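You operate a simulated robot arm through the tools that you are given. There is no shell and no other tool. Be economical: measure what you need, move in short steps, check, and stop when the job is done.

You run a simulated robot arm. Do the job below in one go: nothing can be reset, and whatever is moved stays where it is left.

JOB
Open the white cover, put the blue cloth on the dryer and shut the cover again. Then take the electrode that says "257" from the top of the long steel bench and leave it on top of the pallet block there. Then open the generator drawer. Do these in the order given.

Only the result counts: the job must be done as asked and must still hold three seconds after the hand-in. Knocking over, shifting, dropping, spilling or breaking anything else fails it. Lids that push on must go on centred and level and be pressed home; caps that screw on are set level and turned clockwise until they are tight. Flat cloth is picked up by pressing the open fingertips on it (5 to 10 N) and closing them slowly along it; thin cloth reads only 2 to 8 mm in the jaws.

ROBOT AND FRAMES
A 6-joint arm with a two-finger gripper on a trunk, on a base that drives. Base frame: it is fixed to the floor where the robot stands at the start and does not move with it; the origin is under the middle of the robot, x ahead of it, y to its left, z up; the surface under the hand at the start is at about z = 0.78. Lengths are in m, angles in degrees, forces in N, time in s.
With the tool pointing down near the work surface it reaches from about 0.3 to 0.74 m from the robot's upright axis, wherever it stands. Its first joint turns from -166.0 to 166.0 degrees. Places, roughly: blue cloth [-1, 2.25, 1]; dryer (17x14 cm) [0.44, -0.02, 0.8]; electrode [-3.25, 2.25, 0.75]; generator drawer [1.3, 4.1, 0.8]; pallet block [-3.5, 2.5, 0.75]; white cover [0.5, 0, 0.9]. Payload 1.57 kg.
The tool frame sits at the grasp point between the pads (the TCP): z along the fingers, y along the line on which they close. The tips reach 0.021 m beyond it. The gripper opens to 0.07 m. The gripper's body begins 0.05 m behind the TCP.
Orientation is that of the tool frame in the base frame, as a unit quaternion [x, y, z, w]. With the fingers straight down and closing along the base's y, the tool's x points along the base's -x, its y along +y and its z along -z.

CONTROLS
- The arm moves only by the tool step_arm. Its argument "increments" is a list of rows, each a list of 3 entries, a list of its own where there are three numbers: the shift along the tool's x, y, z in m, then the turn, a rotation vector about the tool's x, y, z in degrees, then the finger opening in m, from 0 to 0.07. In form: [[[dx, dy, dz], [rx, ry, rz], grip], ...]. A call has 1 to 10 rows; each row is the pose to reach, as a shift and turn from the pose commanded when the call began, along the tool's axes at that moment. Rows are played at 5 a second. More than 0.05 m and 8.6 degrees between two rows, or a gripper value outside its range, and nothing of the call is played. A pose out of reach is approached as far as the arm can. The call stops where the force on the tool passes 40 N (or 10 N more than at its start, if that is more) or the arm is blocked; 0.2 s more then pass. Each finger halts on what it meets, pressing with about 21 N; the grip force reading is that of the motor and also rises with nothing between the fingers. The clock runs only during rows and for 0.2 s after the last one: add rows that repeat a pose to give the fingers time. It gives the time, the measured TCP pose, the force on the tool (base axes), the opening and the grip force at its end, in the units of the frame above (readings bear some noise), with the torque about the TCP (base axes, N m) and any sound that the robot's microphone picked up.
- Cameras (640 x 400 px; columns grow to the right, rows downward): "scene" is now at [0.019, 0.1313, 1.4854]; the picture's right is [-0.29, -0.96, 0.00], its down [-0.67, 0.20, -0.71] and it looks along [0.68, -0.20, -0.70] (base axes); focal length 268 px, centre (320, 200). "wrist" rides on the gripper at [0.079, 0.004, -0.081] in the tool frame; the picture's right is [-0.05, 1.00, 0.00], its down [-0.67, -0.04, -0.74] and it looks along [-0.74, -0.04, 0.67] (tool axes); focal length 256 px, centre (320, 200). There is no depth. A picture from a camera that has moved, and an enlarged one, comes with that camera's place and axes in the base frame and with its lens.
- snapshot(camera): a new picture of that camera. The clock stands still meanwhile.
- base_move(legs): drives the robot by 1 to 6 legs, each [ahead, left, turn to the left] in m, m and degrees, along the robot's own axes; the way and the turn of a leg run together, so that a leg with both is an arc; at most 1.5 m and 180 degrees a leg. The arm and the cameras ride along, it lands a little off, and it stops where it bumps. It gives what a move gives.
- head_to(pan, tilt): turns the head with the scene camera to pan (to the left, within 155 degrees either way) and tilt (down, from -29 to 69), counted from straight ahead of the robot. It gives what a move gives.
- enlarge(camera, box): a new picture of the part [left, top, right, bottom] of that camera's present view, enlarged. The clock stands still meanwhile.
- finish_job(): hands the job in; it is judged then, once.

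Go step by step. Nothing tells you exact positions but the pictures and the camera data: compare them with the known pose of the tool, close in by small moves and look again before you grip or let go. The budget is 165 turns and 128 pictures, counting those below and the enlarged ones. Unless the task says otherwise, let go and move clear before handing in, and close with one line.

The tools are called after "Emit:" as a command line: name --argument value ..., lists and objects as JSON in quotes. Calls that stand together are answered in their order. step_arm: Moves the arm, as the interface text tells. Its arguments: {"type":"object","properties":{"increments":{"type":"array"}},"required":["increments"]} The other tools are called the same way: base_move (legs) drives the base; head_to (pan, tilt) turns the head that bears the scene camera; snapshot (camera) takes a picture; enlarge (camera, box) takes an enlarged picture of a part of a camera's view; finish_job () hands the job in.

At the start:

```text
clock: 0.0
eef_pos: [0.402, -0.0078, 1.2318]
tool_rot: [0.0, 1.0, 0.0, 0.0]
force: [0.6, 0.1, -0.7]
moment: [0.03, 0.02, 0.01]
width: 0.0701
gripper_force: 0.0
robot x, y, heading: [-0.002, 0.0014, 0.1]
head pan, tilt: [-16.6, 44.4]
```

scene: 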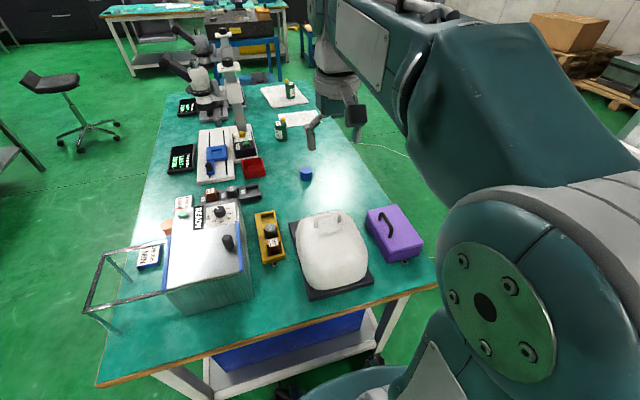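
wrist: 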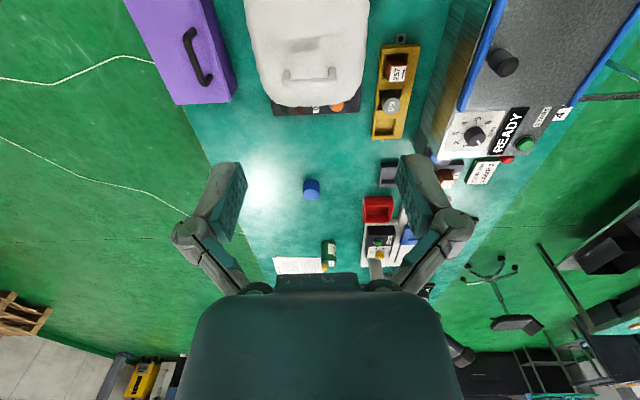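

I see the bench with the white cover on the dryer right in front, a generator to the left and a purple box to the right. I'll look closer at the cover and around for the cloth.

Emit:
enlarge --camera "scene" --box '[240, 180, 440, 305]'

Emit:
enlarge --camera "wrist" --box '[220, 0, 420, 125]'

```text
3.20 times, centred on (340, 242) of scene
camera zoom: at [0.019, 0.1313, 1.4854], right [-0.29, -0.96, 0.0], down [-0.67, 0.2, -0.71], along [0.68, -0.2, -0.7], focal length 859 px, centre (256, 64)
```

zoom: 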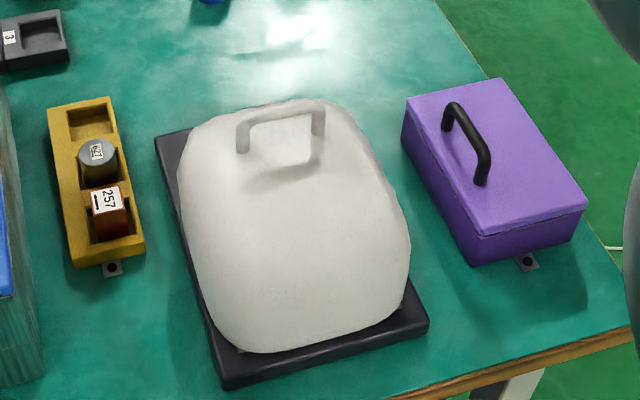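

```text
3.20 times, centred on (320, 62) of wrist
camera zoom: at [0.3223, -0.004, 1.3137], right [0.05, 1.0, 0.0], down [0.67, -0.04, 0.74], along [0.74, -0.04, -0.67], focal length 819 px, centre (320, 640)
```

zoom: 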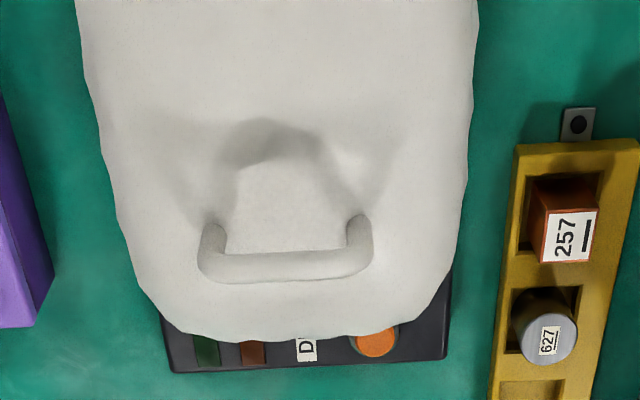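

The handle bar looks to be about (0.478, -0.026, 0.945), running along y. I'll view the dryer from the right side to find the hinge.

Emit:
step_arm --increments '[[[-0.004, -0.017, 0.014], [0, 0, -8.5], 0.07], [[-0.008, -0.034, 0.028], [0, 0, -17], 0.07], [[-0.012, -0.051, 0.042], [0, 0, -25.5], 0.07], [[-0.016, -0.068, 0.056], [0, 0, -34], 0.07], [[-0.02, -0.085, 0.07], [0, 0, -42.5], 0.07], [[-0.024, -0.102, 0.084], [0, 0, -51], 0.07], [[-0.028, -0.119, 0.098], [0, 0, -59.5], 0.07], [[-0.032, -0.136, 0.112], [0, 0, -68], 0.07], [[-0.036, -0.153, 0.126], [0, 0, -76.5], 0.07], [[-0.04, -0.17, 0.14], [0, 0, -85], 0.07]]'

Emit:
snapshot --camera "wrist"

Emit:
head_to --pan 110 --tilt 15

Emit:
snapshot --camera "scene"

```text
clock: 2.2
eef_pos: [0.4424, -0.1794, 1.0917]
tool_rot: [-0.676, 0.737, 0.0, 0.0]
force: [0.4, 0.4, 0.9]
moment: [-0.01, 0.0, -0.02]
width: 0.0701
gripper_force: 0.0
robot x, y, heading: [0.0016, -0.0013, 0.1]
head pan, tilt: [-16.6, 44.4]
```

```text
123 pictures are left
camera wrist: at [0.4314, -0.2571, 1.1726], right [-0.99, 0.14, 0.0], down [0.09, 0.66, 0.74], along [0.1, 0.74, -0.67], focal length 256 px, centre (320, 200)
```

wrist: 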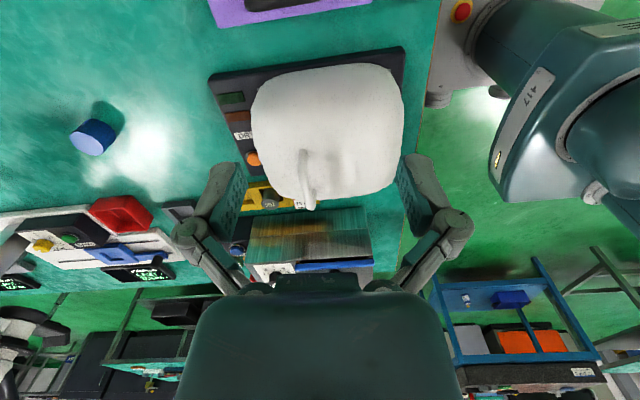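

```text
clock: 4.3
eef_pos: [0.4424, -0.1781, 1.0921]
tool_rot: [-0.675, 0.738, 0.001, -0.001]
force: [-0.2, 0.5, 0.3]
moment: [-0.02, 0.0, -0.01]
width: 0.07
gripper_force: 0.1
robot x, y, heading: [-0.0017, -0.0026, 0.0]
head pan, tilt: [110.0, 15.0]
```

```text
122 pictures are left
camera scene: at [-0.091, 0.2416, 1.5316], right [0.94, 0.34, 0.0], down [0.09, -0.24, -0.97], along [-0.33, 0.91, -0.26], focal length 268 px, centre (320, 200)
```

scene: 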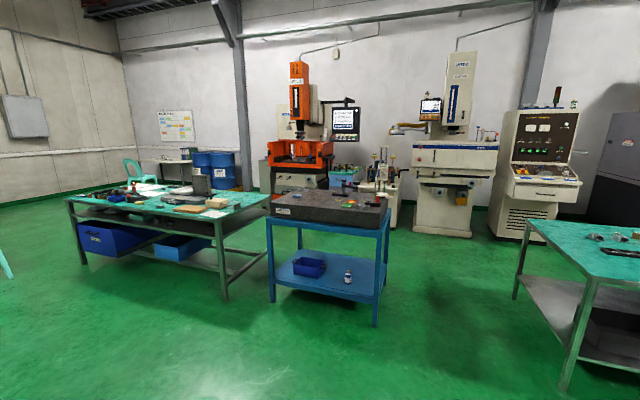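

The blue cart with the granite plate holds the cloth, the long bench is behind-left, and the generator is the cabinet with a drawer. I'll zoom on the cover's side for the hinge.

Emit:
enlarge --camera "wrist" --box '[190, 30, 430, 220]'

Emit:
enlarge --camera "scene" --box '[260, 170, 400, 260]'

Emit:
enlarge --camera "scene" --box '[60, 150, 280, 290]'

```text
2.11 times, centred on (310, 125) of wrist
camera zoom: at [0.4308, -0.2563, 1.1731], right [-0.99, 0.14, 0.0], down [0.1, 0.66, 0.74], along [0.1, 0.74, -0.67], focal length 539 px, centre (341, 358)
```

zoom: 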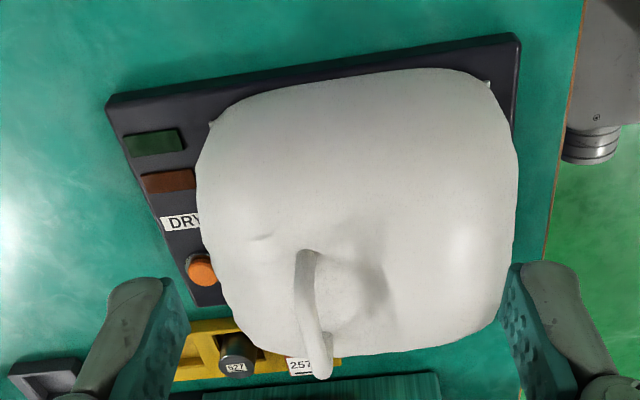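

```text
4.44 times, centred on (330, 215) of scene
camera zoom: at [-0.091, 0.2416, 1.5316], right [0.94, 0.34, 0.0], down [0.09, -0.24, -0.97], along [-0.33, 0.91, -0.26], focal length 1193 px, centre (276, 133)
```

zoom: 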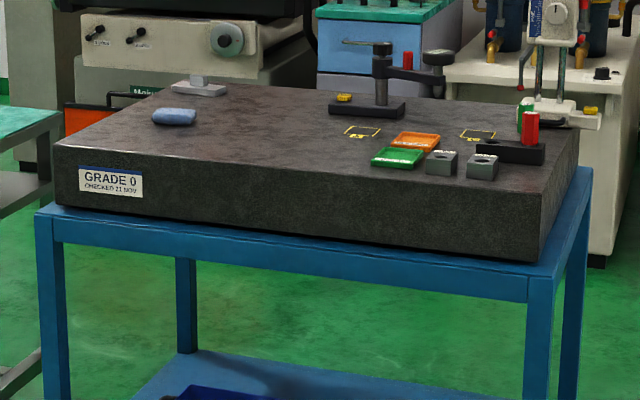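

```text
2.86 times, centred on (170, 220) of scene
camera zoom: at [-0.091, 0.2416, 1.5316], right [0.94, 0.34, 0.0], down [0.09, -0.24, -0.97], along [-0.33, 0.91, -0.26], focal length 767 px, centre (749, 143)
```

zoom: 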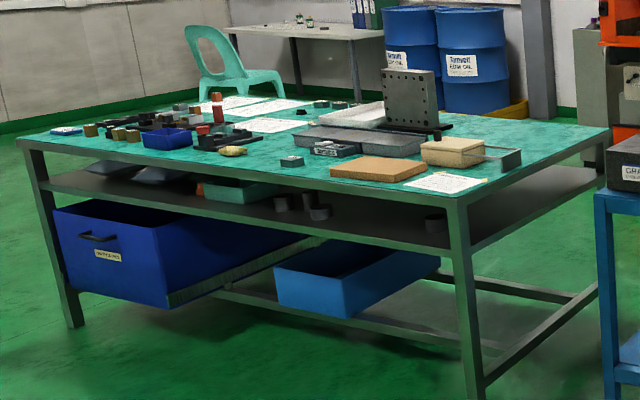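

The dryer's plate spans roughly x 0.34–0.60, y -0.13–0.055, with the panel on the far side. I'll look at the near edge for hinges.

Emit:
head_to --pan -17 --tilt 55

Emit:
enlarge --camera "scene" --box '[260, 110, 420, 210]'

```text
clock: 6.3
eef_pos: [0.4418, -0.1772, 1.0911]
tool_rot: [-0.675, 0.738, 0.0, -0.001]
force: [0.4, 0.4, -0.3]
moment: [0.02, 0.01, 0.01]
width: 0.0701
gripper_force: 0.0
robot x, y, heading: [-0.0005, 0.0006, -0.5]
head pan, tilt: [-17.0, 55.0]
```

```text
4.00 times, centred on (340, 160) of scene
camera zoom: at [0.0099, 0.1327, 1.4713], right [-0.29, -0.96, 0.0], down [-0.78, 0.24, -0.57], along [0.55, -0.17, -0.82], focal length 1073 px, centre (240, 360)
```

zoom: 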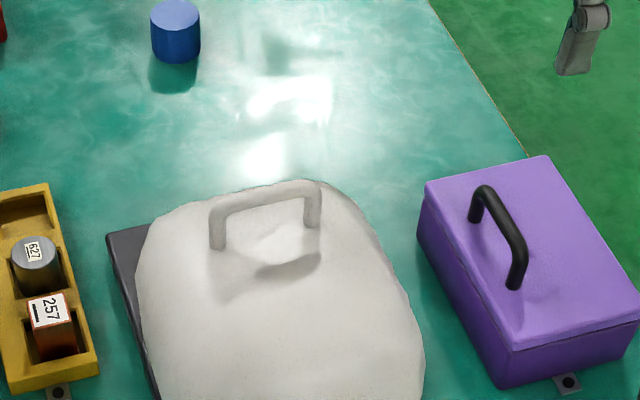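

Emit:
enlarge --camera "scene" --box '[270, 170, 400, 260]'

```text
4.44 times, centred on (335, 215) of scene
camera zoom: at [0.0099, 0.1327, 1.4713], right [-0.29, -0.96, 0.0], down [-0.78, 0.24, -0.57], along [0.55, -0.17, -0.82], focal length 1193 px, centre (253, 133)
```

zoom: 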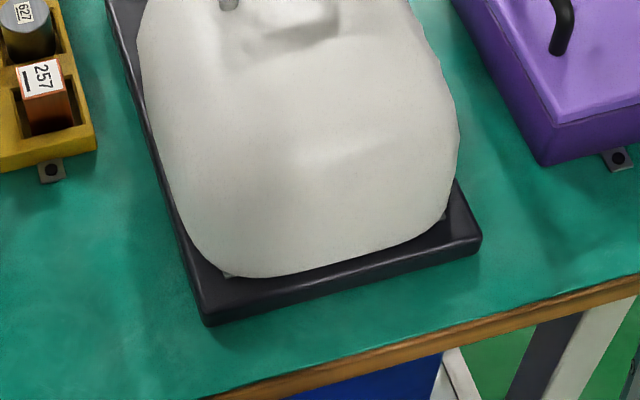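

The hinge seems to lie along the near edge (x≈0.36), with the handle swinging up toward my current position, so it would be better worked from the table's right side. I raise the arm, undo the wrist turn, and drive round to the right side facing +y.

Emit:
step_arm --increments '[[[0, 0, -0.02], [0, 0, 8.5], 0.07], [[0, 0, -0.04], [0, 0, 17], 0.07], [[0, 0, -0.06], [0, 0, 25.5], 0.07], [[0, 0, -0.08], [0, 0, 34], 0.07], [[0, 0, -0.1], [0, 0, 42.5], 0.07], [[0, 0, -0.12], [0, 0, 51], 0.07], [[0, 0, -0.13], [0, 0, 59.5], 0.07], [[0, 0, -0.13], [0, 0, 68], 0.07], [[0, 0, -0.13], [0, 0, 76.5], 0.07], [[0, 0, -0.13], [0, 0, 85], 0.07]]'

Emit:
head_to --pan -90 --tilt 45

Emit:
snapshot --camera "scene"

```text
clock: 8.6
eef_pos: [0.4432, -0.1803, 1.2225]
tool_rot: [0.003, 1.0, 0.0, -0.001]
force: [-0.1, 0.0, 0.0]
moment: [0.02, 0.02, -0.01]
width: 0.07
gripper_force: 0.0
robot x, y, heading: [-0.0023, 0.0021, 0.2]
head pan, tilt: [-17.0, 55.0]
```

```text
clock: 10.0
eef_pos: [0.4426, -0.1796, 1.2224]
tool_rot: [0.0, 1.0, -0.001, -0.001]
force: [0.9, -0.5, 0.6]
moment: [0.0, 0.0, -0.01]
width: 0.0698
gripper_force: 0.1
robot x, y, heading: [-0.0018, -0.0053, -0.0]
head pan, tilt: [-90.0, 45.0]
```

```text
116 pictures are left
camera scene: at [-0.0591, 0.0724, 1.4848], right [-1.0, 0.0, 0.0], down [0.0, 0.71, -0.71], along [0.0, -0.71, -0.71], focal length 268 px, centre (320, 200)
```

scene: 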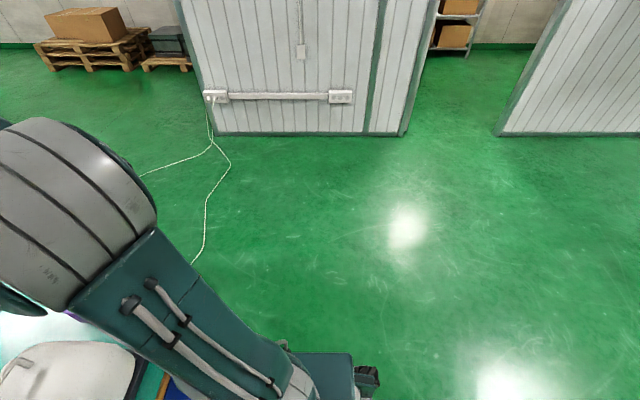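

The floor to the right is free apart from a cable at x≈0.7. Driving round to about (0.33, -0.62) facing +y.

Emit:
base_move --legs '[[-0.35, 0, 0], [0, -0.64, 0], [0.68, 0, 0], [0, 0, 90]]'

Emit:
head_to --pan 0 --tilt 50

Emit:
snapshot --camera "scene"

Emit:
snapshot --camera "wrist"

```text
clock: 22.7
eef_pos: [0.5191, -0.2105, 1.2218]
tool_rot: [-0.705, 0.709, 0.001, -0.002]
force: [-1.2, -0.5, 0.7]
moment: [0.02, 0.0, 0.02]
width: 0.0699
gripper_force: 0.1
robot x, y, heading: [0.3331, -0.6524, 89.8]
head pan, tilt: [-90.0, 45.0]
```

```text
clock: 24.3
eef_pos: [0.5135, -0.2108, 1.2231]
tool_rot: [-0.705, 0.71, -0.001, -0.001]
force: [-0.2, -0.2, -0.3]
moment: [0.0, 0.02, 0.01]
width: 0.0699
gripper_force: 0.1
robot x, y, heading: [0.3299, -0.6536, 89.4]
head pan, tilt: [0.0, 50.0]
```

```text
115 pictures are left
camera scene: at [0.1769, -0.6324, 1.4778], right [1.0, -0.01, 0.0], down [-0.01, -0.77, -0.64], along [0.0, 0.64, -0.77], focal length 268 px, centre (320, 200)
```

scene: 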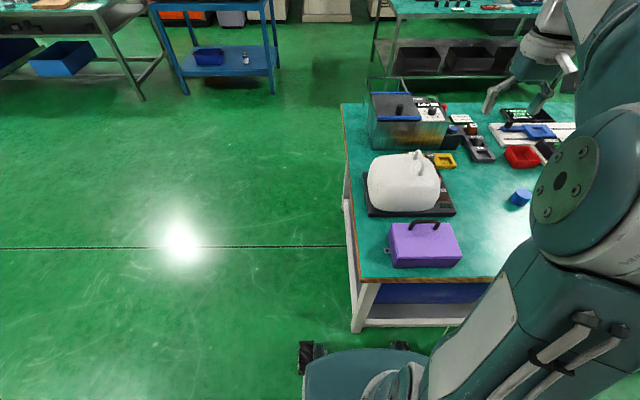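

```text
114 pictures are left
camera wrist: at [0.5083, -0.2898, 1.3034], right [-1.0, 0.06, 0.0], down [0.04, 0.67, 0.74], along [0.05, 0.74, -0.67], focal length 256 px, centre (320, 200)
```

wrist: 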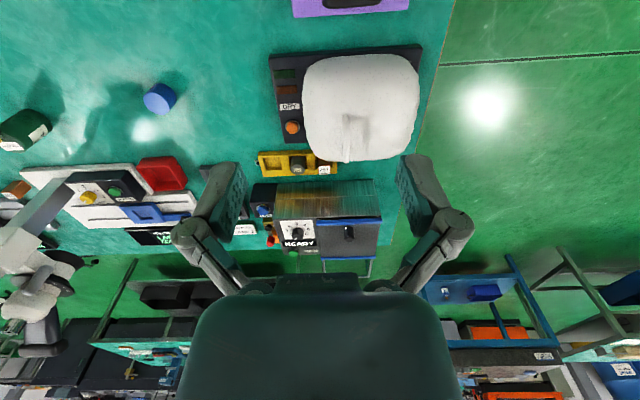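

Emit:
enlarge --camera "scene" --box '[350, 140, 470, 220]'

Emit:
enlarge --camera "wrist" --box '[260, 40, 430, 170]'

```text
5.00 times, centred on (410, 180) of scene
camera zoom: at [0.1769, -0.6324, 1.4778], right [1.0, -0.01, 0.0], down [-0.01, -0.77, -0.64], along [0.0, 0.64, -0.77], focal length 1342 px, centre (-130, 300)
```

zoom: 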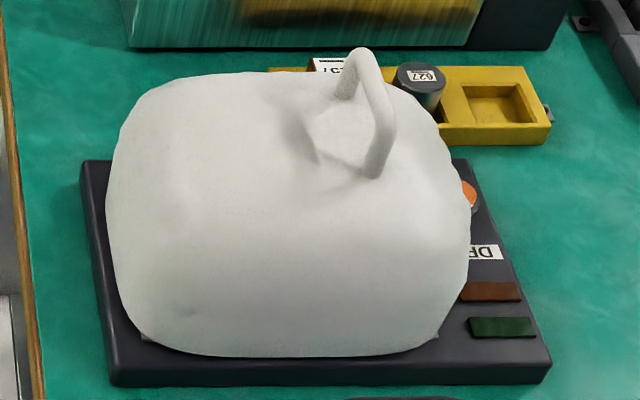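

```text
3.08 times, centred on (345, 105) of wrist
camera zoom: at [0.5083, -0.2898, 1.3034], right [-1.0, 0.06, 0.0], down [0.04, 0.67, 0.74], along [0.05, 0.74, -0.67], focal length 788 px, centre (243, 492)
```

zoom: 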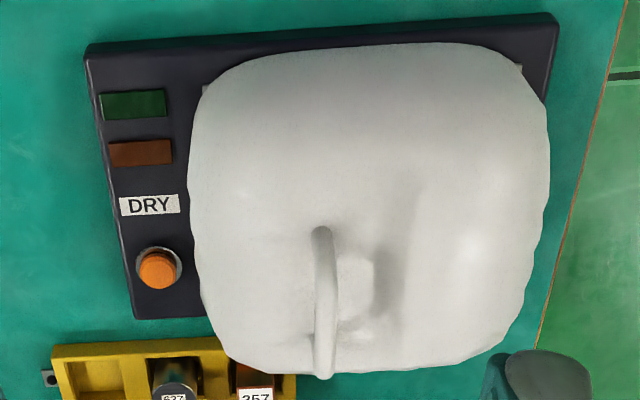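

Bar is about (0.477, -0.033, 0.95) along y. I move above it with fingers closing along x and look.

Emit:
step_arm --increments '[[[-0.04, 0.01, 0.02], [0, 0, 0], 0.07], [[-0.08, 0.02, 0.04], [0, 0, 0], 0.07], [[-0.12, 0.03, 0.07], [0, 0, 0], 0.07], [[-0.16, 0.0365, 0.1], [0, 0, 0], 0.07], [[-0.178, 0.0365, 0.14], [0, 0, 0], 0.07], [[-0.178, 0.0365, 0.18], [0, 0, 0], 0.07], [[-0.178, 0.0365, 0.19], [0, 0, 0], 0.07]]'

Emit:
snapshot --camera "wrist"

Emit:
enlarge --camera "scene" --box '[350, 100, 510, 220]'

```text
refused: row 3 steps farther than a row can; nothing moved
```

```text
111 pictures are left
camera wrist: at [0.5083, -0.2898, 1.3034], right [-1.0, 0.06, 0.0], down [0.04, 0.67, 0.74], along [0.05, 0.74, -0.67], focal length 256 px, centre (320, 200)
```

wrist: 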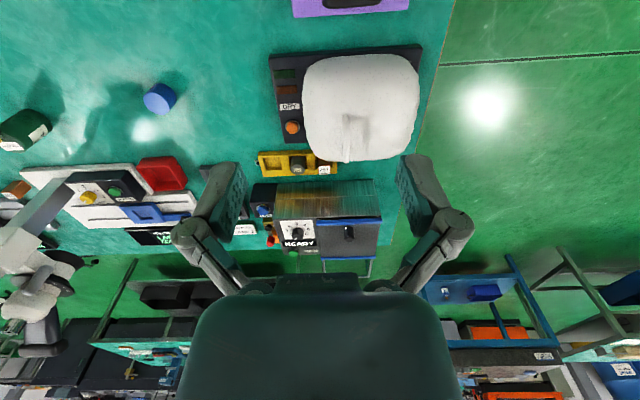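

```text
3.33 times, centred on (430, 160) of scene
camera zoom: at [0.1769, -0.6324, 1.4778], right [1.0, -0.01, 0.0], down [-0.01, -0.77, -0.64], along [0.0, 0.64, -0.77], focal length 894 px, centre (-47, 333)
```

zoom: 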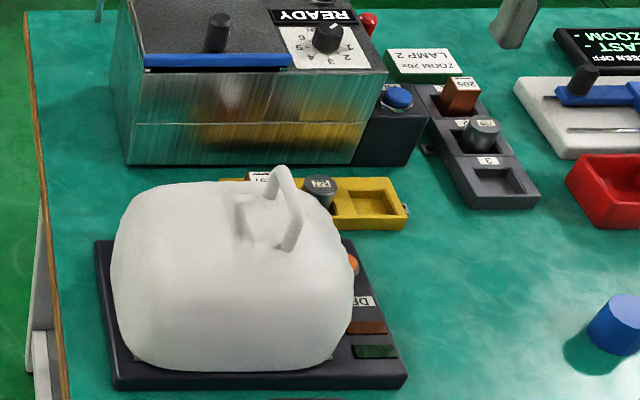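

Step too long; resending with smaller steps.

Emit:
step_arm --increments '[[[-0.03, 0.01, 0.02], [0, 0, 0], 0.07], [[-0.06, 0.02, 0.04], [0, 0, 0], 0.07], [[-0.09, 0.03, 0.06], [0, 0, 0], 0.07], [[-0.12, 0.0365, 0.08], [0, 0, 0], 0.07], [[-0.15, 0.0365, 0.1], [0, 0, 0], 0.07], [[-0.178, 0.0365, 0.13], [0, 0, 0], 0.07], [[-0.178, 0.0365, 0.16], [0, 0, 0], 0.07], [[-0.178, 0.0365, 0.18], [0, 0, 0], 0.07]]'

Emit:
snapshot --camera "wrist"

Emit:
enlarge --camera "scene" --box '[350, 100, 510, 220]'

```text
clock: 26.1
eef_pos: [0.4787, -0.0326, 1.0407]
tool_rot: [-0.704, 0.711, -0.001, -0.001]
force: [0.3, -1.1, 0.2]
moment: [0.02, 0.01, 0.01]
width: 0.0697
gripper_force: 0.0
robot x, y, heading: [0.3308, -0.6536, 89.7]
head pan, tilt: [0.0, 50.0]
```

```text
109 pictures are left
camera wrist: at [0.473, -0.1121, 1.1227], right [-1.0, 0.06, 0.0], down [0.04, 0.67, 0.74], along [0.05, 0.74, -0.67], focal length 256 px, centre (320, 200)
```

wrist: 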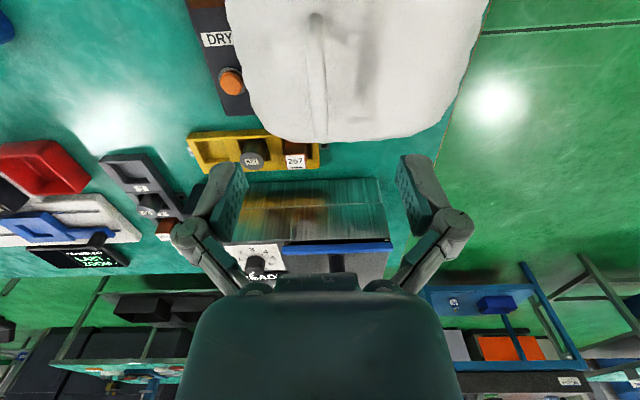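

```text
3.33 times, centred on (430, 160) of scene
camera zoom: at [0.1768, -0.6314, 1.4778], right [1.0, -0.01, 0.0], down [0.0, -0.77, -0.64], along [0.0, 0.64, -0.77], focal length 894 px, centre (-47, 333)
```

zoom: 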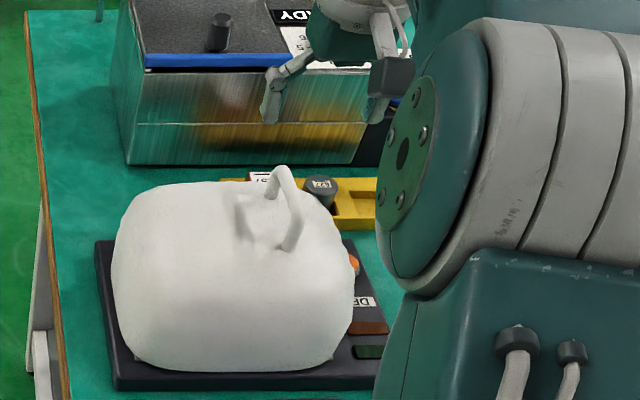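

Aligned in x within a few mm. Descending around the bar to z≈0.955 and checking.

Emit:
step_arm --increments '[[[0.002, 0, 0.03], [0, 0, 0], 0.07], [[0.003, 0, 0.055], [0, 0, 0], 0.07], [[0.003, 0, 0.075], [0, 0, 0], 0.07], [[0.003, 0, 0.085], [0, 0, 0], 0.07]]'

Emit:
snapshot --camera "wrist"

Emit:
enlarge --camera "scene" --box '[350, 120, 470, 210]'

```text
clock: 27.1
eef_pos: [0.4775, -0.0375, 0.9576]
tool_rot: [-0.705, 0.709, -0.001, 0.0]
force: [0.4, -1.0, -0.8]
moment: [0.02, 0.01, 0.02]
width: 0.07
gripper_force: 0.0
robot x, y, heading: [0.3326, -0.649, 89.5]
head pan, tilt: [0.0, 50.0]
```

```text
107 pictures are left
camera wrist: at [0.4727, -0.1156, 1.0385], right [-1.0, 0.06, 0.0], down [0.04, 0.67, 0.74], along [0.05, 0.74, -0.67], focal length 256 px, centre (320, 200)
```

wrist: 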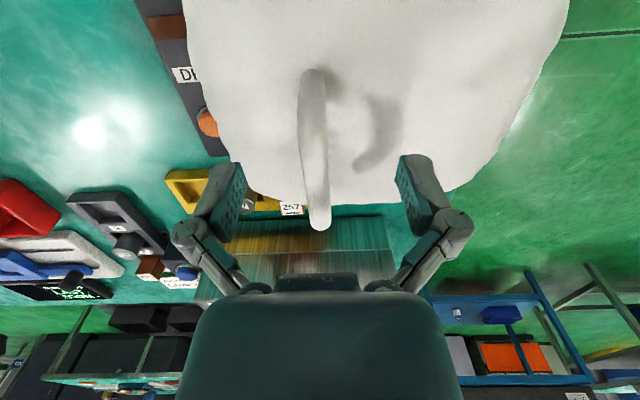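

```text
4.44 times, centred on (410, 165) of scene
camera zoom: at [0.1767, -0.6315, 1.4778], right [1.0, -0.01, 0.0], down [0.0, -0.77, -0.64], along [0.0, 0.64, -0.77], focal length 1193 px, centre (-80, 356)
```

zoom: 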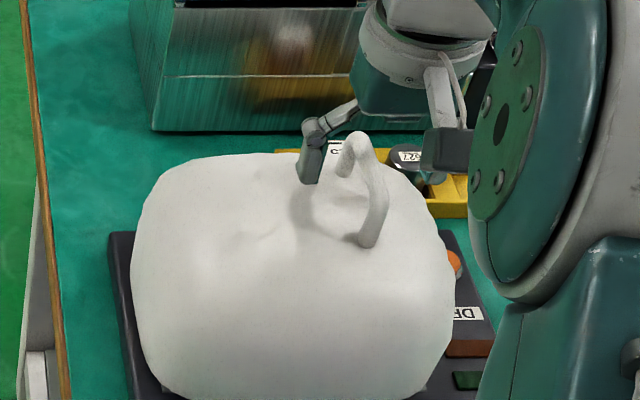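

The bar is between the fingers, near TCP height. I centre slightly, go 6 mm lower and close.

Emit:
step_arm --increments '[[[0.008, -0.0025, 0.006], [0, 0, 0], 0.07], [[0.008, -0.0025, 0.006], [0, 0, 0], 0.04], [[0.008, -0.0025, 0.006], [0, 0, 0], 0.02], [[0.008, -0.0025, 0.006], [0, 0, 0], 0.005], [[0.008, -0.0025, 0.006], [0, 0, 0], 0.005], [[0.008, -0.0025, 0.006], [0, 0, 0], 0.005]]'

Emit:
snapshot --camera "wrist"

```text
clock: 28.5
eef_pos: [0.48, -0.045, 0.9518]
tool_rot: [-0.705, 0.71, -0.001, 0.0]
force: [-5.4, -0.7, 3.0]
moment: [-0.05, -0.02, 0.23]
width: 0.0108
gripper_force: 32.1
robot x, y, heading: [0.3323, -0.6559, 89.9]
head pan, tilt: [0.0, 50.0]
```

```text
105 pictures are left
camera wrist: at [0.4746, -0.1239, 1.0331], right [-1.0, 0.06, 0.0], down [0.04, 0.67, 0.74], along [0.05, 0.74, -0.67], focal length 256 px, centre (320, 200)
```

wrist: 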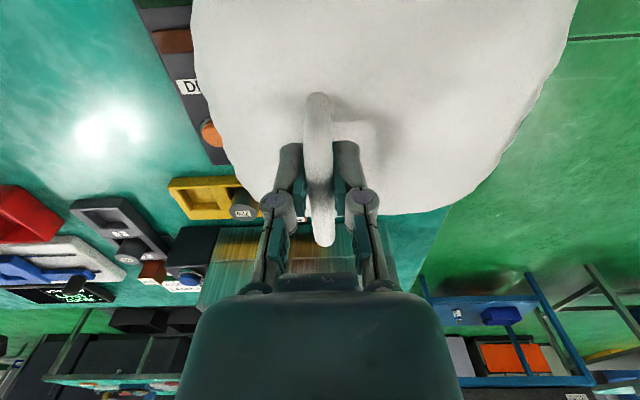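

Gripped the bar (10.8 mm). I test the hinge hypothesis with an 8° arc.

Emit:
step_arm --increments '[[[0, 0.0053, -0.0042], [2, 0, 0], 0.005], [[0, 0.0106, -0.0084], [4, 0, 0], 0.005], [[0, 0.0162, -0.0122], [6, 0, 0], 0.005], [[0, 0.0217, -0.016], [8, 0, 0], 0.005]]'

Emit:
enlarge --camera "scene" --box '[350, 120, 470, 210]'

```text
clock: 29.5
eef_pos: [0.461, -0.0452, 0.968]
tool_rot: [-0.702, 0.708, -0.05, 0.048]
force: [10.3, -13.2, 10.3]
moment: [-0.73, -0.06, 0.09]
width: 0.011
gripper_force: 32.6
robot x, y, heading: [0.3329, -0.6516, 89.5]
head pan, tilt: [0.0, 50.0]
```

```text
4.44 times, centred on (410, 165) of scene
camera zoom: at [0.1783, -0.6334, 1.478], right [1.0, -0.01, 0.0], down [-0.01, -0.77, -0.64], along [0.0, 0.64, -0.77], focal length 1193 px, centre (-80, 356)
```

zoom: 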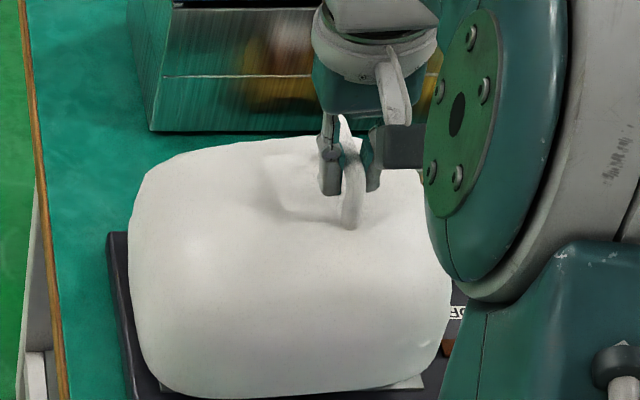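

Emit:
enlarge --camera "scene" --box '[355, 160, 455, 225]'

Emit:
snapshot --camera "wrist"

```text
6.15 times, centred on (405, 192) of scene
camera zoom: at [0.1783, -0.6334, 1.478], right [1.0, -0.01, 0.0], down [-0.01, -0.77, -0.64], along [0.0, 0.64, -0.77], focal length 1651 px, centre (-203, 246)
```

zoom: 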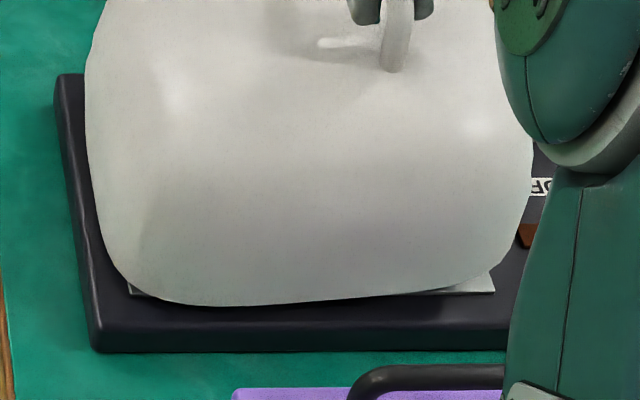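

```text
102 pictures are left
camera wrist: at [0.4445, -0.1238, 1.0476], right [-0.99, 0.06, -0.14], down [-0.06, 0.67, 0.74], along [0.14, 0.74, -0.66], focal length 256 px, centre (320, 200)
```

wrist: 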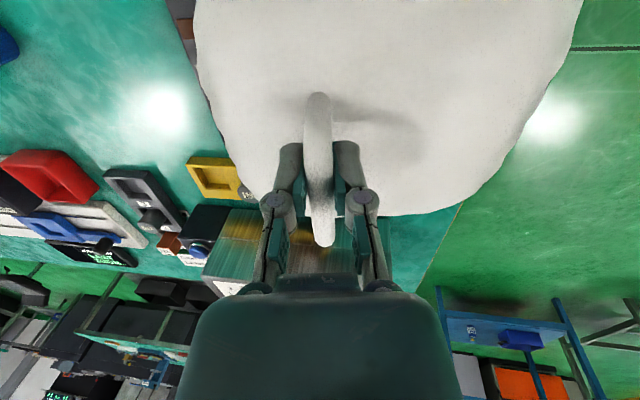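

The +x side is lifting, so the hinge is at the -x edge as supposed; there's some side load. I relax the pose a little to learn the true arc.

Emit:
step_arm --increments '[[[0.004, -0.0023, -0.0017], [0, 0, 0], 0.005], [[0.004, -0.0023, -0.0017], [0, 0, 0], 0.005]]'

```text
clock: 30.1
eef_pos: [0.4595, -0.0455, 0.9688]
tool_rot: [-0.703, 0.708, -0.048, 0.051]
force: [1.8, 20.1, 0.5]
moment: [0.15, -0.03, 0.22]
width: 0.0111
gripper_force: 32.2
robot x, y, heading: [0.327, -0.6491, 89.6]
head pan, tilt: [0.0, 50.0]
```

Forces are nearly nil at that x/z, placing the hinge at about (0.3415, z 0.82). I continue the arc to 24°.

Emit:
step_arm --increments '[[[-0.0024, 0.0095, -0.0093], [4, 0, 0], 0.005], [[-0.0024, 0.0198, -0.018], [8, 0, 0], 0.005], [[-0.0024, 0.0305, -0.0259], [12, 0, 0], 0.005], [[-0.0024, 0.0418, -0.033], [16, 0, 0], 0.005]]'

```text
clock: 31.1
eef_pos: [0.4124, -0.0455, 0.9934]
tool_rot: [-0.689, 0.694, -0.151, 0.145]
force: [-3.7, -2.9, -8.9]
moment: [0.47, 0.01, 0.37]
width: 0.0108
gripper_force: 32.4
robot x, y, heading: [0.331, -0.6502, 89.8]
head pan, tilt: [0.0, 50.0]
```

Low forces. Continue by 24° more with the same lid-fixed increments.

Emit:
step_arm --increments '[[[0, 0.0095, -0.0093], [4, 0, 0], 0.005], [[0, 0.0198, -0.018], [8, 0, 0], 0.005], [[0, 0.0305, -0.0259], [12, 0, 0], 0.005], [[0, 0.0418, -0.033], [16, 0, 0], 0.005], [[0, 0.0535, -0.0394], [20, 0, 0], 0.005], [[0, 0.0656, -0.0449], [24, 0, 0], 0.005]]'

Emit:
snapshot --camera "scene"

```text
clock: 32.5
eef_pos: [0.3347, -0.0446, 1.0074]
tool_rot: [-0.644, 0.648, -0.29, 0.285]
force: [0.4, -24.8, -24.3]
moment: [-0.07, 0.05, 0.0]
width: 0.0111
gripper_force: 32.6
robot x, y, heading: [0.3366, -0.6512, 89.7]
head pan, tilt: [0.0, 50.0]
```

```text
101 pictures are left
camera scene: at [0.1748, -0.6317, 1.4774], right [1.0, -0.01, 0.0], down [0.0, -0.77, -0.64], along [0.01, 0.64, -0.77], focal length 268 px, centre (320, 200)
```

scene: 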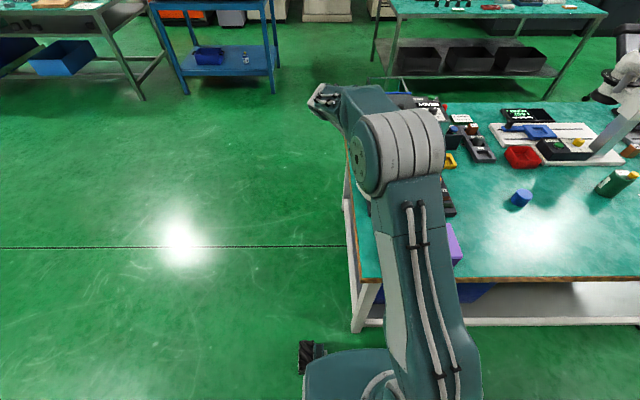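

Emit:
step_arm --increments '[[[0.0025, 0.0022, 0.002], [0, 0, 0], 0.005], [[0.0025, 0.0116, -0.0072], [4, 0, 0], 0.005], [[0.0025, 0.0217, -0.0158], [8, 0, 0], 0.005], [[0.0025, 0.0323, -0.0236], [12, 0, 0], 0.005], [[0.0025, 0.0434, -0.0306], [16, 0, 0], 0.005]]'

```text
clock: 33.7
eef_pos: [0.2837, -0.0453, 0.9996]
tool_rot: [-0.597, 0.601, -0.374, 0.377]
force: [0.4, 30.1, -4.9]
moment: [-0.01, -0.02, 0.17]
width: 0.0111
gripper_force: 32.0
robot x, y, heading: [0.3319, -0.6489, 89.4]
head pan, tilt: [0.0, 50.0]
```

Emit:
step_arm --increments '[[[-0.002, 0.0, 0.0], [0, 0, 0], 0.005], [[-0.002, 0.0094, -0.0092], [4, 0, 0], 0.005], [[-0.002, 0.0195, -0.0178], [8, 0, 0], 0.005], [[-0.002, 0.0301, -0.0256], [12, 0, 0], 0.005], [[-0.002, 0.0412, -0.0326], [16, 0, 0], 0.005]]'

Emit:
snapshot --camera "scene"

Emit:
snapshot --camera "wrist"

```text
clock: 34.9
eef_pos: [0.2337, -0.0451, 0.977]
tool_rot: [-0.539, 0.543, -0.457, 0.454]
force: [-10.5, -0.1, 14.0]
moment: [-0.07, 0.01, -0.08]
width: 0.011
gripper_force: 32.1
robot x, y, heading: [0.335, -0.6518, 89.9]
head pan, tilt: [0.0, 50.0]
```

```text
100 pictures are left
camera scene: at [0.1714, -0.6327, 1.4773], right [1.0, -0.01, 0.0], down [0.0, -0.77, -0.64], along [0.01, 0.64, -0.77], focal length 268 px, centre (320, 200)
```

scene: 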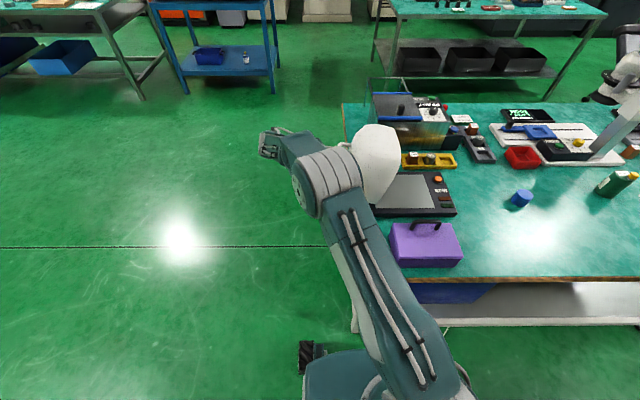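

```text
99 pictures are left
camera wrist: at [0.1524, -0.1233, 0.9864], right [-0.17, 0.05, -0.98], down [-0.72, 0.67, 0.16], along [0.67, 0.74, -0.08], focal length 256 px, centre (320, 200)
```

wrist: 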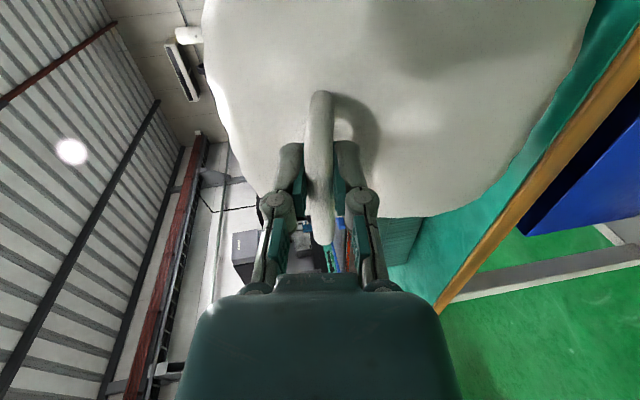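

The cover is at ~80°. Push further to about 92° so it stays by itself.

Emit:
step_arm --increments '[[[0, 0.003, -0.001], [0, 0, 0], 0.005], [[0, 0.0124, -0.0102], [4, 0, 0], 0.005], [[0, 0.0225, -0.0188], [8, 0, 0], 0.005], [[0, 0.0331, -0.0266], [12, 0, 0], 0.005]]'

```text
clock: 35.6
eef_pos: [0.2222, -0.0443, 0.9686]
tool_rot: [-0.521, 0.526, -0.476, 0.474]
force: [-10.3, -10.1, 11.3]
moment: [-0.12, 0.03, -0.21]
width: 0.0111
gripper_force: 31.5
robot x, y, heading: [0.3291, -0.6535, 89.5]
head pan, tilt: [0.0, 50.0]
stopped in row 3: the force on the tool passed its limit at 41 N (the readings are from after the stop); the commanded pose is now the measured one
```

The cover reaches what feels like its stop at ~85°, its mass past the hinge. I open the fingers and back straight out along -x.

Emit:
step_arm --increments '[[[0, 0, 0], [0, 0, 0], 0.015], [[0, 0, 0], [0, 0, 0], 0.03], [[0, 0, 0], [0, 0, 0], 0.05], [[0, 0, -0.005], [0, 0, 0], 0.05], [[0, 0, -0.03], [0, 0, 0], 0.05], [[0, 0, -0.05], [0, 0, 0], 0.05]]'

Emit:
snapshot --camera "scene"

Emit:
snapshot --camera "wrist"

```text
clock: 37.0
eef_pos: [0.1674, -0.0451, 0.9739]
tool_rot: [-0.521, 0.526, -0.475, 0.476]
force: [0.6, 0.8, -0.4]
moment: [0.01, -0.07, 0.01]
width: 0.0503
gripper_force: 0.5
robot x, y, heading: [0.3298, -0.6556, 89.7]
head pan, tilt: [0.0, 50.0]
```

```text
98 pictures are left
camera scene: at [0.1701, -0.6318, 1.4773], right [1.0, -0.01, 0.0], down [0.0, -0.77, -0.64], along [0.01, 0.64, -0.77], focal length 268 px, centre (320, 200)
```

scene: 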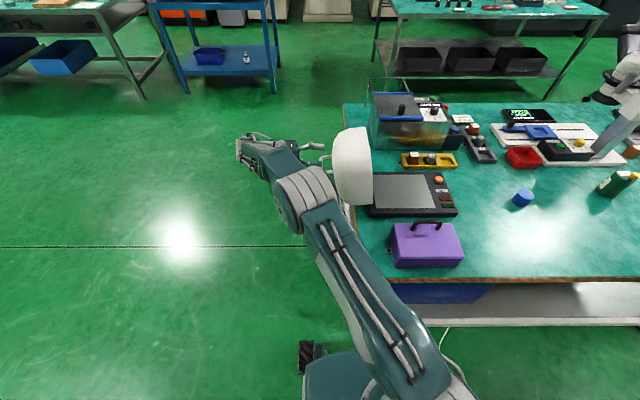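

```text
97 pictures are left
camera wrist: at [0.0858, -0.123, 0.976], right [-0.1, 0.06, -0.99], down [-0.74, 0.67, 0.11], along [0.67, 0.74, -0.02], focal length 256 px, centre (320, 200)
```

wrist: 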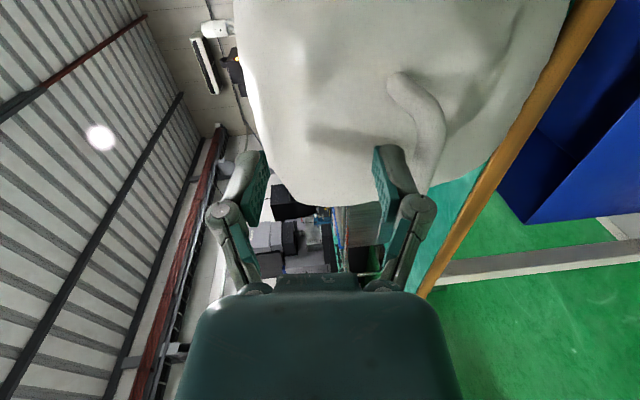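

The cover rests open past vertical. Retract and bring the tool back pointing down, in front of the robot.

Emit:
step_arm --increments '[[[0.01, 0, -0.025], [0, 0, 0], 0.05], [[0.03, -0.02, -0.04], [0, 0, 0], 0.06], [[0.06, -0.05, -0.045], [-8, 0, 0], 0.07], [[0.09, -0.08, -0.045], [-16, 0, 0], 0.07], [[0.12, -0.11, -0.04], [-24, 0, 0], 0.07], [[0.14, -0.14, -0.03], [-32, 0, 0], 0.07], [[0.15, -0.17, -0.02], [-40, 0, 0], 0.07], [[0.16, -0.19, -0.01], [-48, 0, 0], 0.07], [[0.16, -0.21, 0.01], [-56, 0, 0], 0.07], [[0.16, -0.22, 0.03], [-64, 0, 0], 0.07]]'

Emit:
enlarge --camera "scene" --box '[310, 110, 470, 230]'

```text
clock: 39.2
eef_pos: [0.2247, -0.2059, 1.1872]
tool_rot: [-0.694, 0.698, -0.124, 0.124]
force: [-0.3, 0.7, 0.1]
moment: [-0.01, 0.01, 0.0]
width: 0.07
gripper_force: 0.0
out of reach, approached as far as the arm can: row 1, 2
robot x, y, heading: [0.3379, -0.653, 89.7]
head pan, tilt: [0.0, 50.0]
```

```text
3.33 times, centred on (390, 170) of scene
camera zoom: at [0.1764, -0.6329, 1.4778], right [1.0, -0.01, 0.0], down [0.0, -0.77, -0.64], along [0.0, 0.64, -0.77], focal length 894 px, centre (87, 300)
```

zoom: 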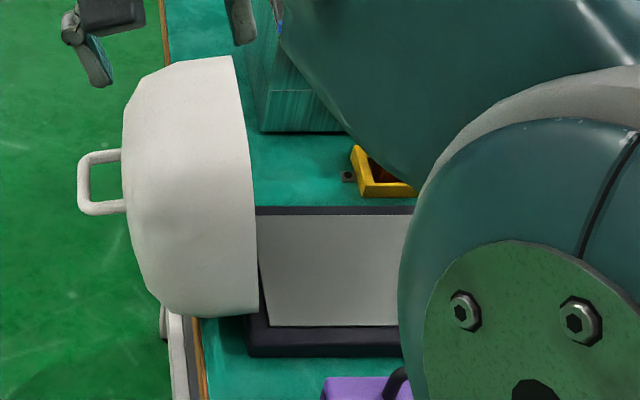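

The plate beneath is about x 0.34–0.53, y -0.11–0.04, and the cover stands open. Now I drive to the blue cart with the cloth.

Emit:
base_move --legs '[[0, 1.33, 0], [1.4, 0, 0], [0.65, 0, 0]]'

Emit:
head_to --pan 0 --tilt 35

Emit:
snapshot --camera "scene"

Emit:
snapshot --camera "wrist"

```text
clock: 55.6
eef_pos: [-1.1404, 1.8423, 1.187]
tool_rot: [0.705, -0.687, 0.122, -0.127]
force: [-0.5, 0.1, -0.1]
moment: [0.04, -0.02, -0.01]
width: 0.0699
gripper_force: 0.1
robot x, y, heading: [-1.0215, 1.4034, 91.3]
head pan, tilt: [0.0, 50.0]
```

```text
clock: 56.3
eef_pos: [-1.1404, 1.8412, 1.1878]
tool_rot: [0.704, -0.688, 0.123, -0.127]
force: [0.4, 0.3, 1.6]
moment: [0.01, 0.02, 0.02]
width: 0.0701
gripper_force: 0.0
robot x, y, heading: [-1.0212, 1.3999, 91.3]
head pan, tilt: [0.0, 35.0]
```

```text
95 pictures are left
camera scene: at [-1.1765, 1.4242, 1.4993], right [1.0, 0.03, 0.0], down [0.02, -0.57, -0.82], along [-0.02, 0.82, -0.57], focal length 268 px, centre (320, 200)
```

scene: 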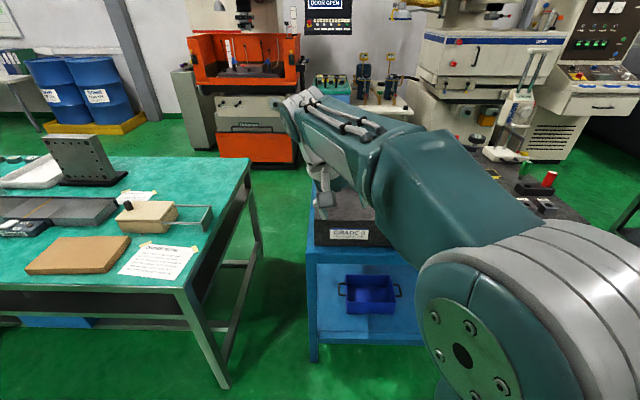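

```text
94 pictures are left
camera wrist: at [-1.1707, 1.7622, 1.2618], right [-0.94, 0.03, -0.35], down [-0.24, 0.66, 0.71], along [0.25, 0.75, -0.61], focal length 256 px, centre (320, 200)
```

wrist: 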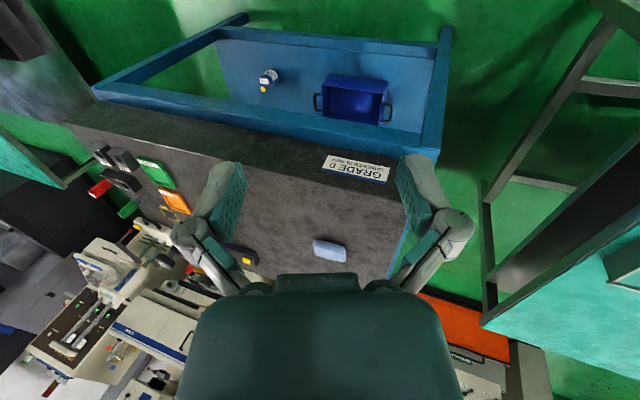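

The folded cloth lies at about (-1.07, 2.29). I straighten the tool and drive 0.22 m closer.

Emit:
step_arm --increments '[[[0, 0, 0], [-7, 0, 0], 0.07], [[0, 0, 0], [-14, 0, 0], 0.07], [[0, 0, 0], [-20.3, 0, 0], 0.07]]'

Emit:
base_move --legs '[[0.2, 0, -1.5]]'

Emit:
snapshot --camera "wrist"

Emit:
head_to --pan 0 --tilt 62

Emit:
snapshot --camera "scene"

```text
clock: 57.1
eef_pos: [-1.1403, 1.8422, 1.1882]
tool_rot: [0.716, -0.698, -0.001, 0.0]
force: [-0.3, -0.3, -0.2]
moment: [0.02, 0.01, -0.02]
width: 0.0701
gripper_force: 0.0
robot x, y, heading: [-1.0194, 1.3987, 91.7]
head pan, tilt: [0.0, 35.0]
```

```text
clock: 58.8
eef_pos: [-1.1311, 2.0458, 1.1876]
tool_rot: [-0.707, 0.707, 0.0, 0.001]
force: [-1.1, 0.1, 0.1]
moment: [-0.01, -0.02, 0.02]
width: 0.0699
gripper_force: 0.0
robot x, y, heading: [-1.0227, 1.6008, 90.1]
head pan, tilt: [0.0, 35.0]
```

```text
93 pictures are left
camera wrist: at [-1.1359, 1.9679, 1.2681], right [-1.0, 0.05, 0.0], down [0.04, 0.66, 0.75], along [0.04, 0.75, -0.67], focal length 256 px, centre (320, 200)
```

wrist: 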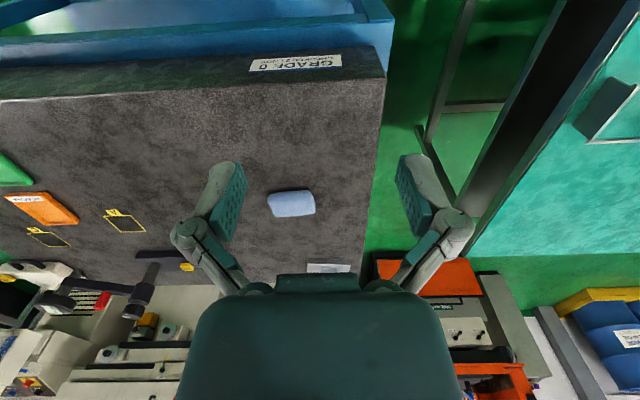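

```text
clock: 59.7
eef_pos: [-1.1305, 2.0474, 1.187]
tool_rot: [-0.707, 0.707, 0.0, 0.001]
force: [-0.3, -1.1, 0.2]
moment: [-0.03, 0.0, -0.02]
width: 0.0702
gripper_force: 0.0
robot x, y, heading: [-1.0229, 1.5987, 90.1]
head pan, tilt: [0.0, 62.0]
```

```text
92 pictures are left
camera scene: at [-1.178, 1.6067, 1.4628], right [1.0, 0.0, 0.0], down [0.0, -0.88, -0.47], along [0.0, 0.47, -0.88], focal length 268 px, centre (320, 200)
```

scene: 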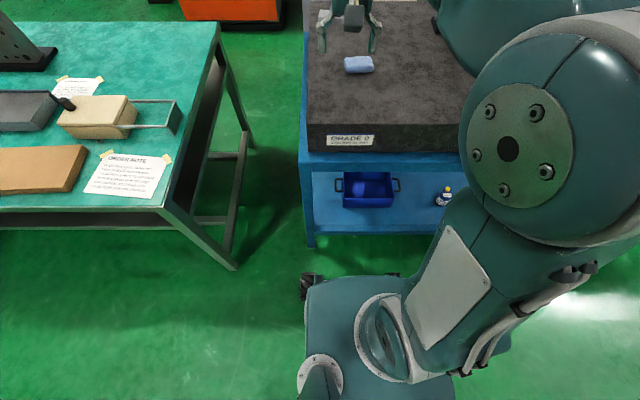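

The cloth is about (-1.067, 2.32, 0.96), ~8×5 cm. There's still ~15 cm clearance to the cart, so I drive 0.09 m closer and zoom in.

Emit:
base_move --legs '[[0.09, 0, 0]]'

Emit:
step_arm --increments '[[[-0.03, -0.02, 0.02], [0, 0, 0], 0.07], [[-0.06, -0.04, 0.04], [0, 0, 0], 0.07], [[-0.09, -0.06, 0.06], [0, 0, 0], 0.07], [[-0.12, -0.063, 0.08], [0, 0, 0], 0.07]]'

Emit:
enlarge --camera "wrist" --box '[200, 20, 440, 230]'

Emit:
enlarge --camera "scene" --box '[300, 0, 440, 120]'

```text
clock: 60.8
eef_pos: [-1.1314, 2.1344, 1.1882]
tool_rot: [-0.707, 0.707, 0.0, 0.001]
force: [-1.0, 1.0, 0.3]
moment: [-0.01, 0.03, 0.0]
width: 0.07
gripper_force: 0.1
robot x, y, heading: [-1.0199, 1.6944, 90.1]
head pan, tilt: [0.0, 62.0]
```

```text
clock: 61.8
eef_pos: [-1.0672, 2.2559, 1.1088]
tool_rot: [-0.707, 0.708, 0.001, 0.001]
force: [0.4, 0.0, 0.6]
moment: [0.0, 0.0, 0.01]
width: 0.0696
gripper_force: 0.1
robot x, y, heading: [-1.022, 1.6907, 90.2]
head pan, tilt: [0.0, 62.0]
```

```text
1.90 times, centred on (320, 125) of wrist
camera zoom: at [-1.0725, 2.1761, 1.1898], right [-1.0, 0.05, 0.0], down [0.04, 0.66, 0.75], along [0.04, 0.75, -0.67], focal length 488 px, centre (320, 343)
```

zoom: 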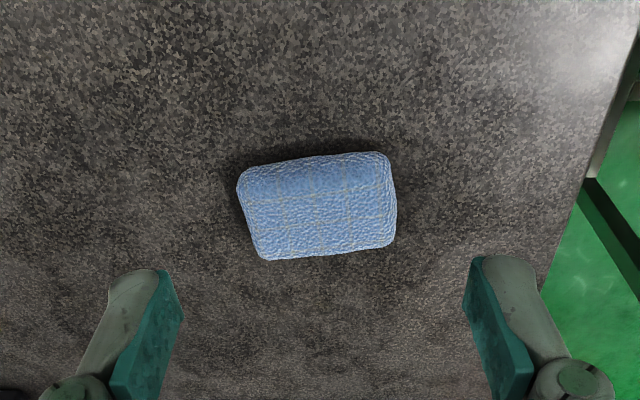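

```text
3.33 times, centred on (370, 60) of scene
camera zoom: at [-1.1777, 1.6958, 1.4628], right [1.0, 0.0, 0.0], down [0.0, -0.88, -0.47], along [0.0, 0.47, -0.88], focal length 894 px, centre (153, 667)
```

zoom: 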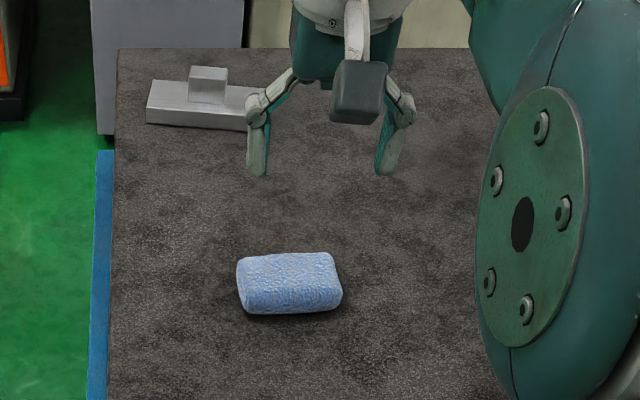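

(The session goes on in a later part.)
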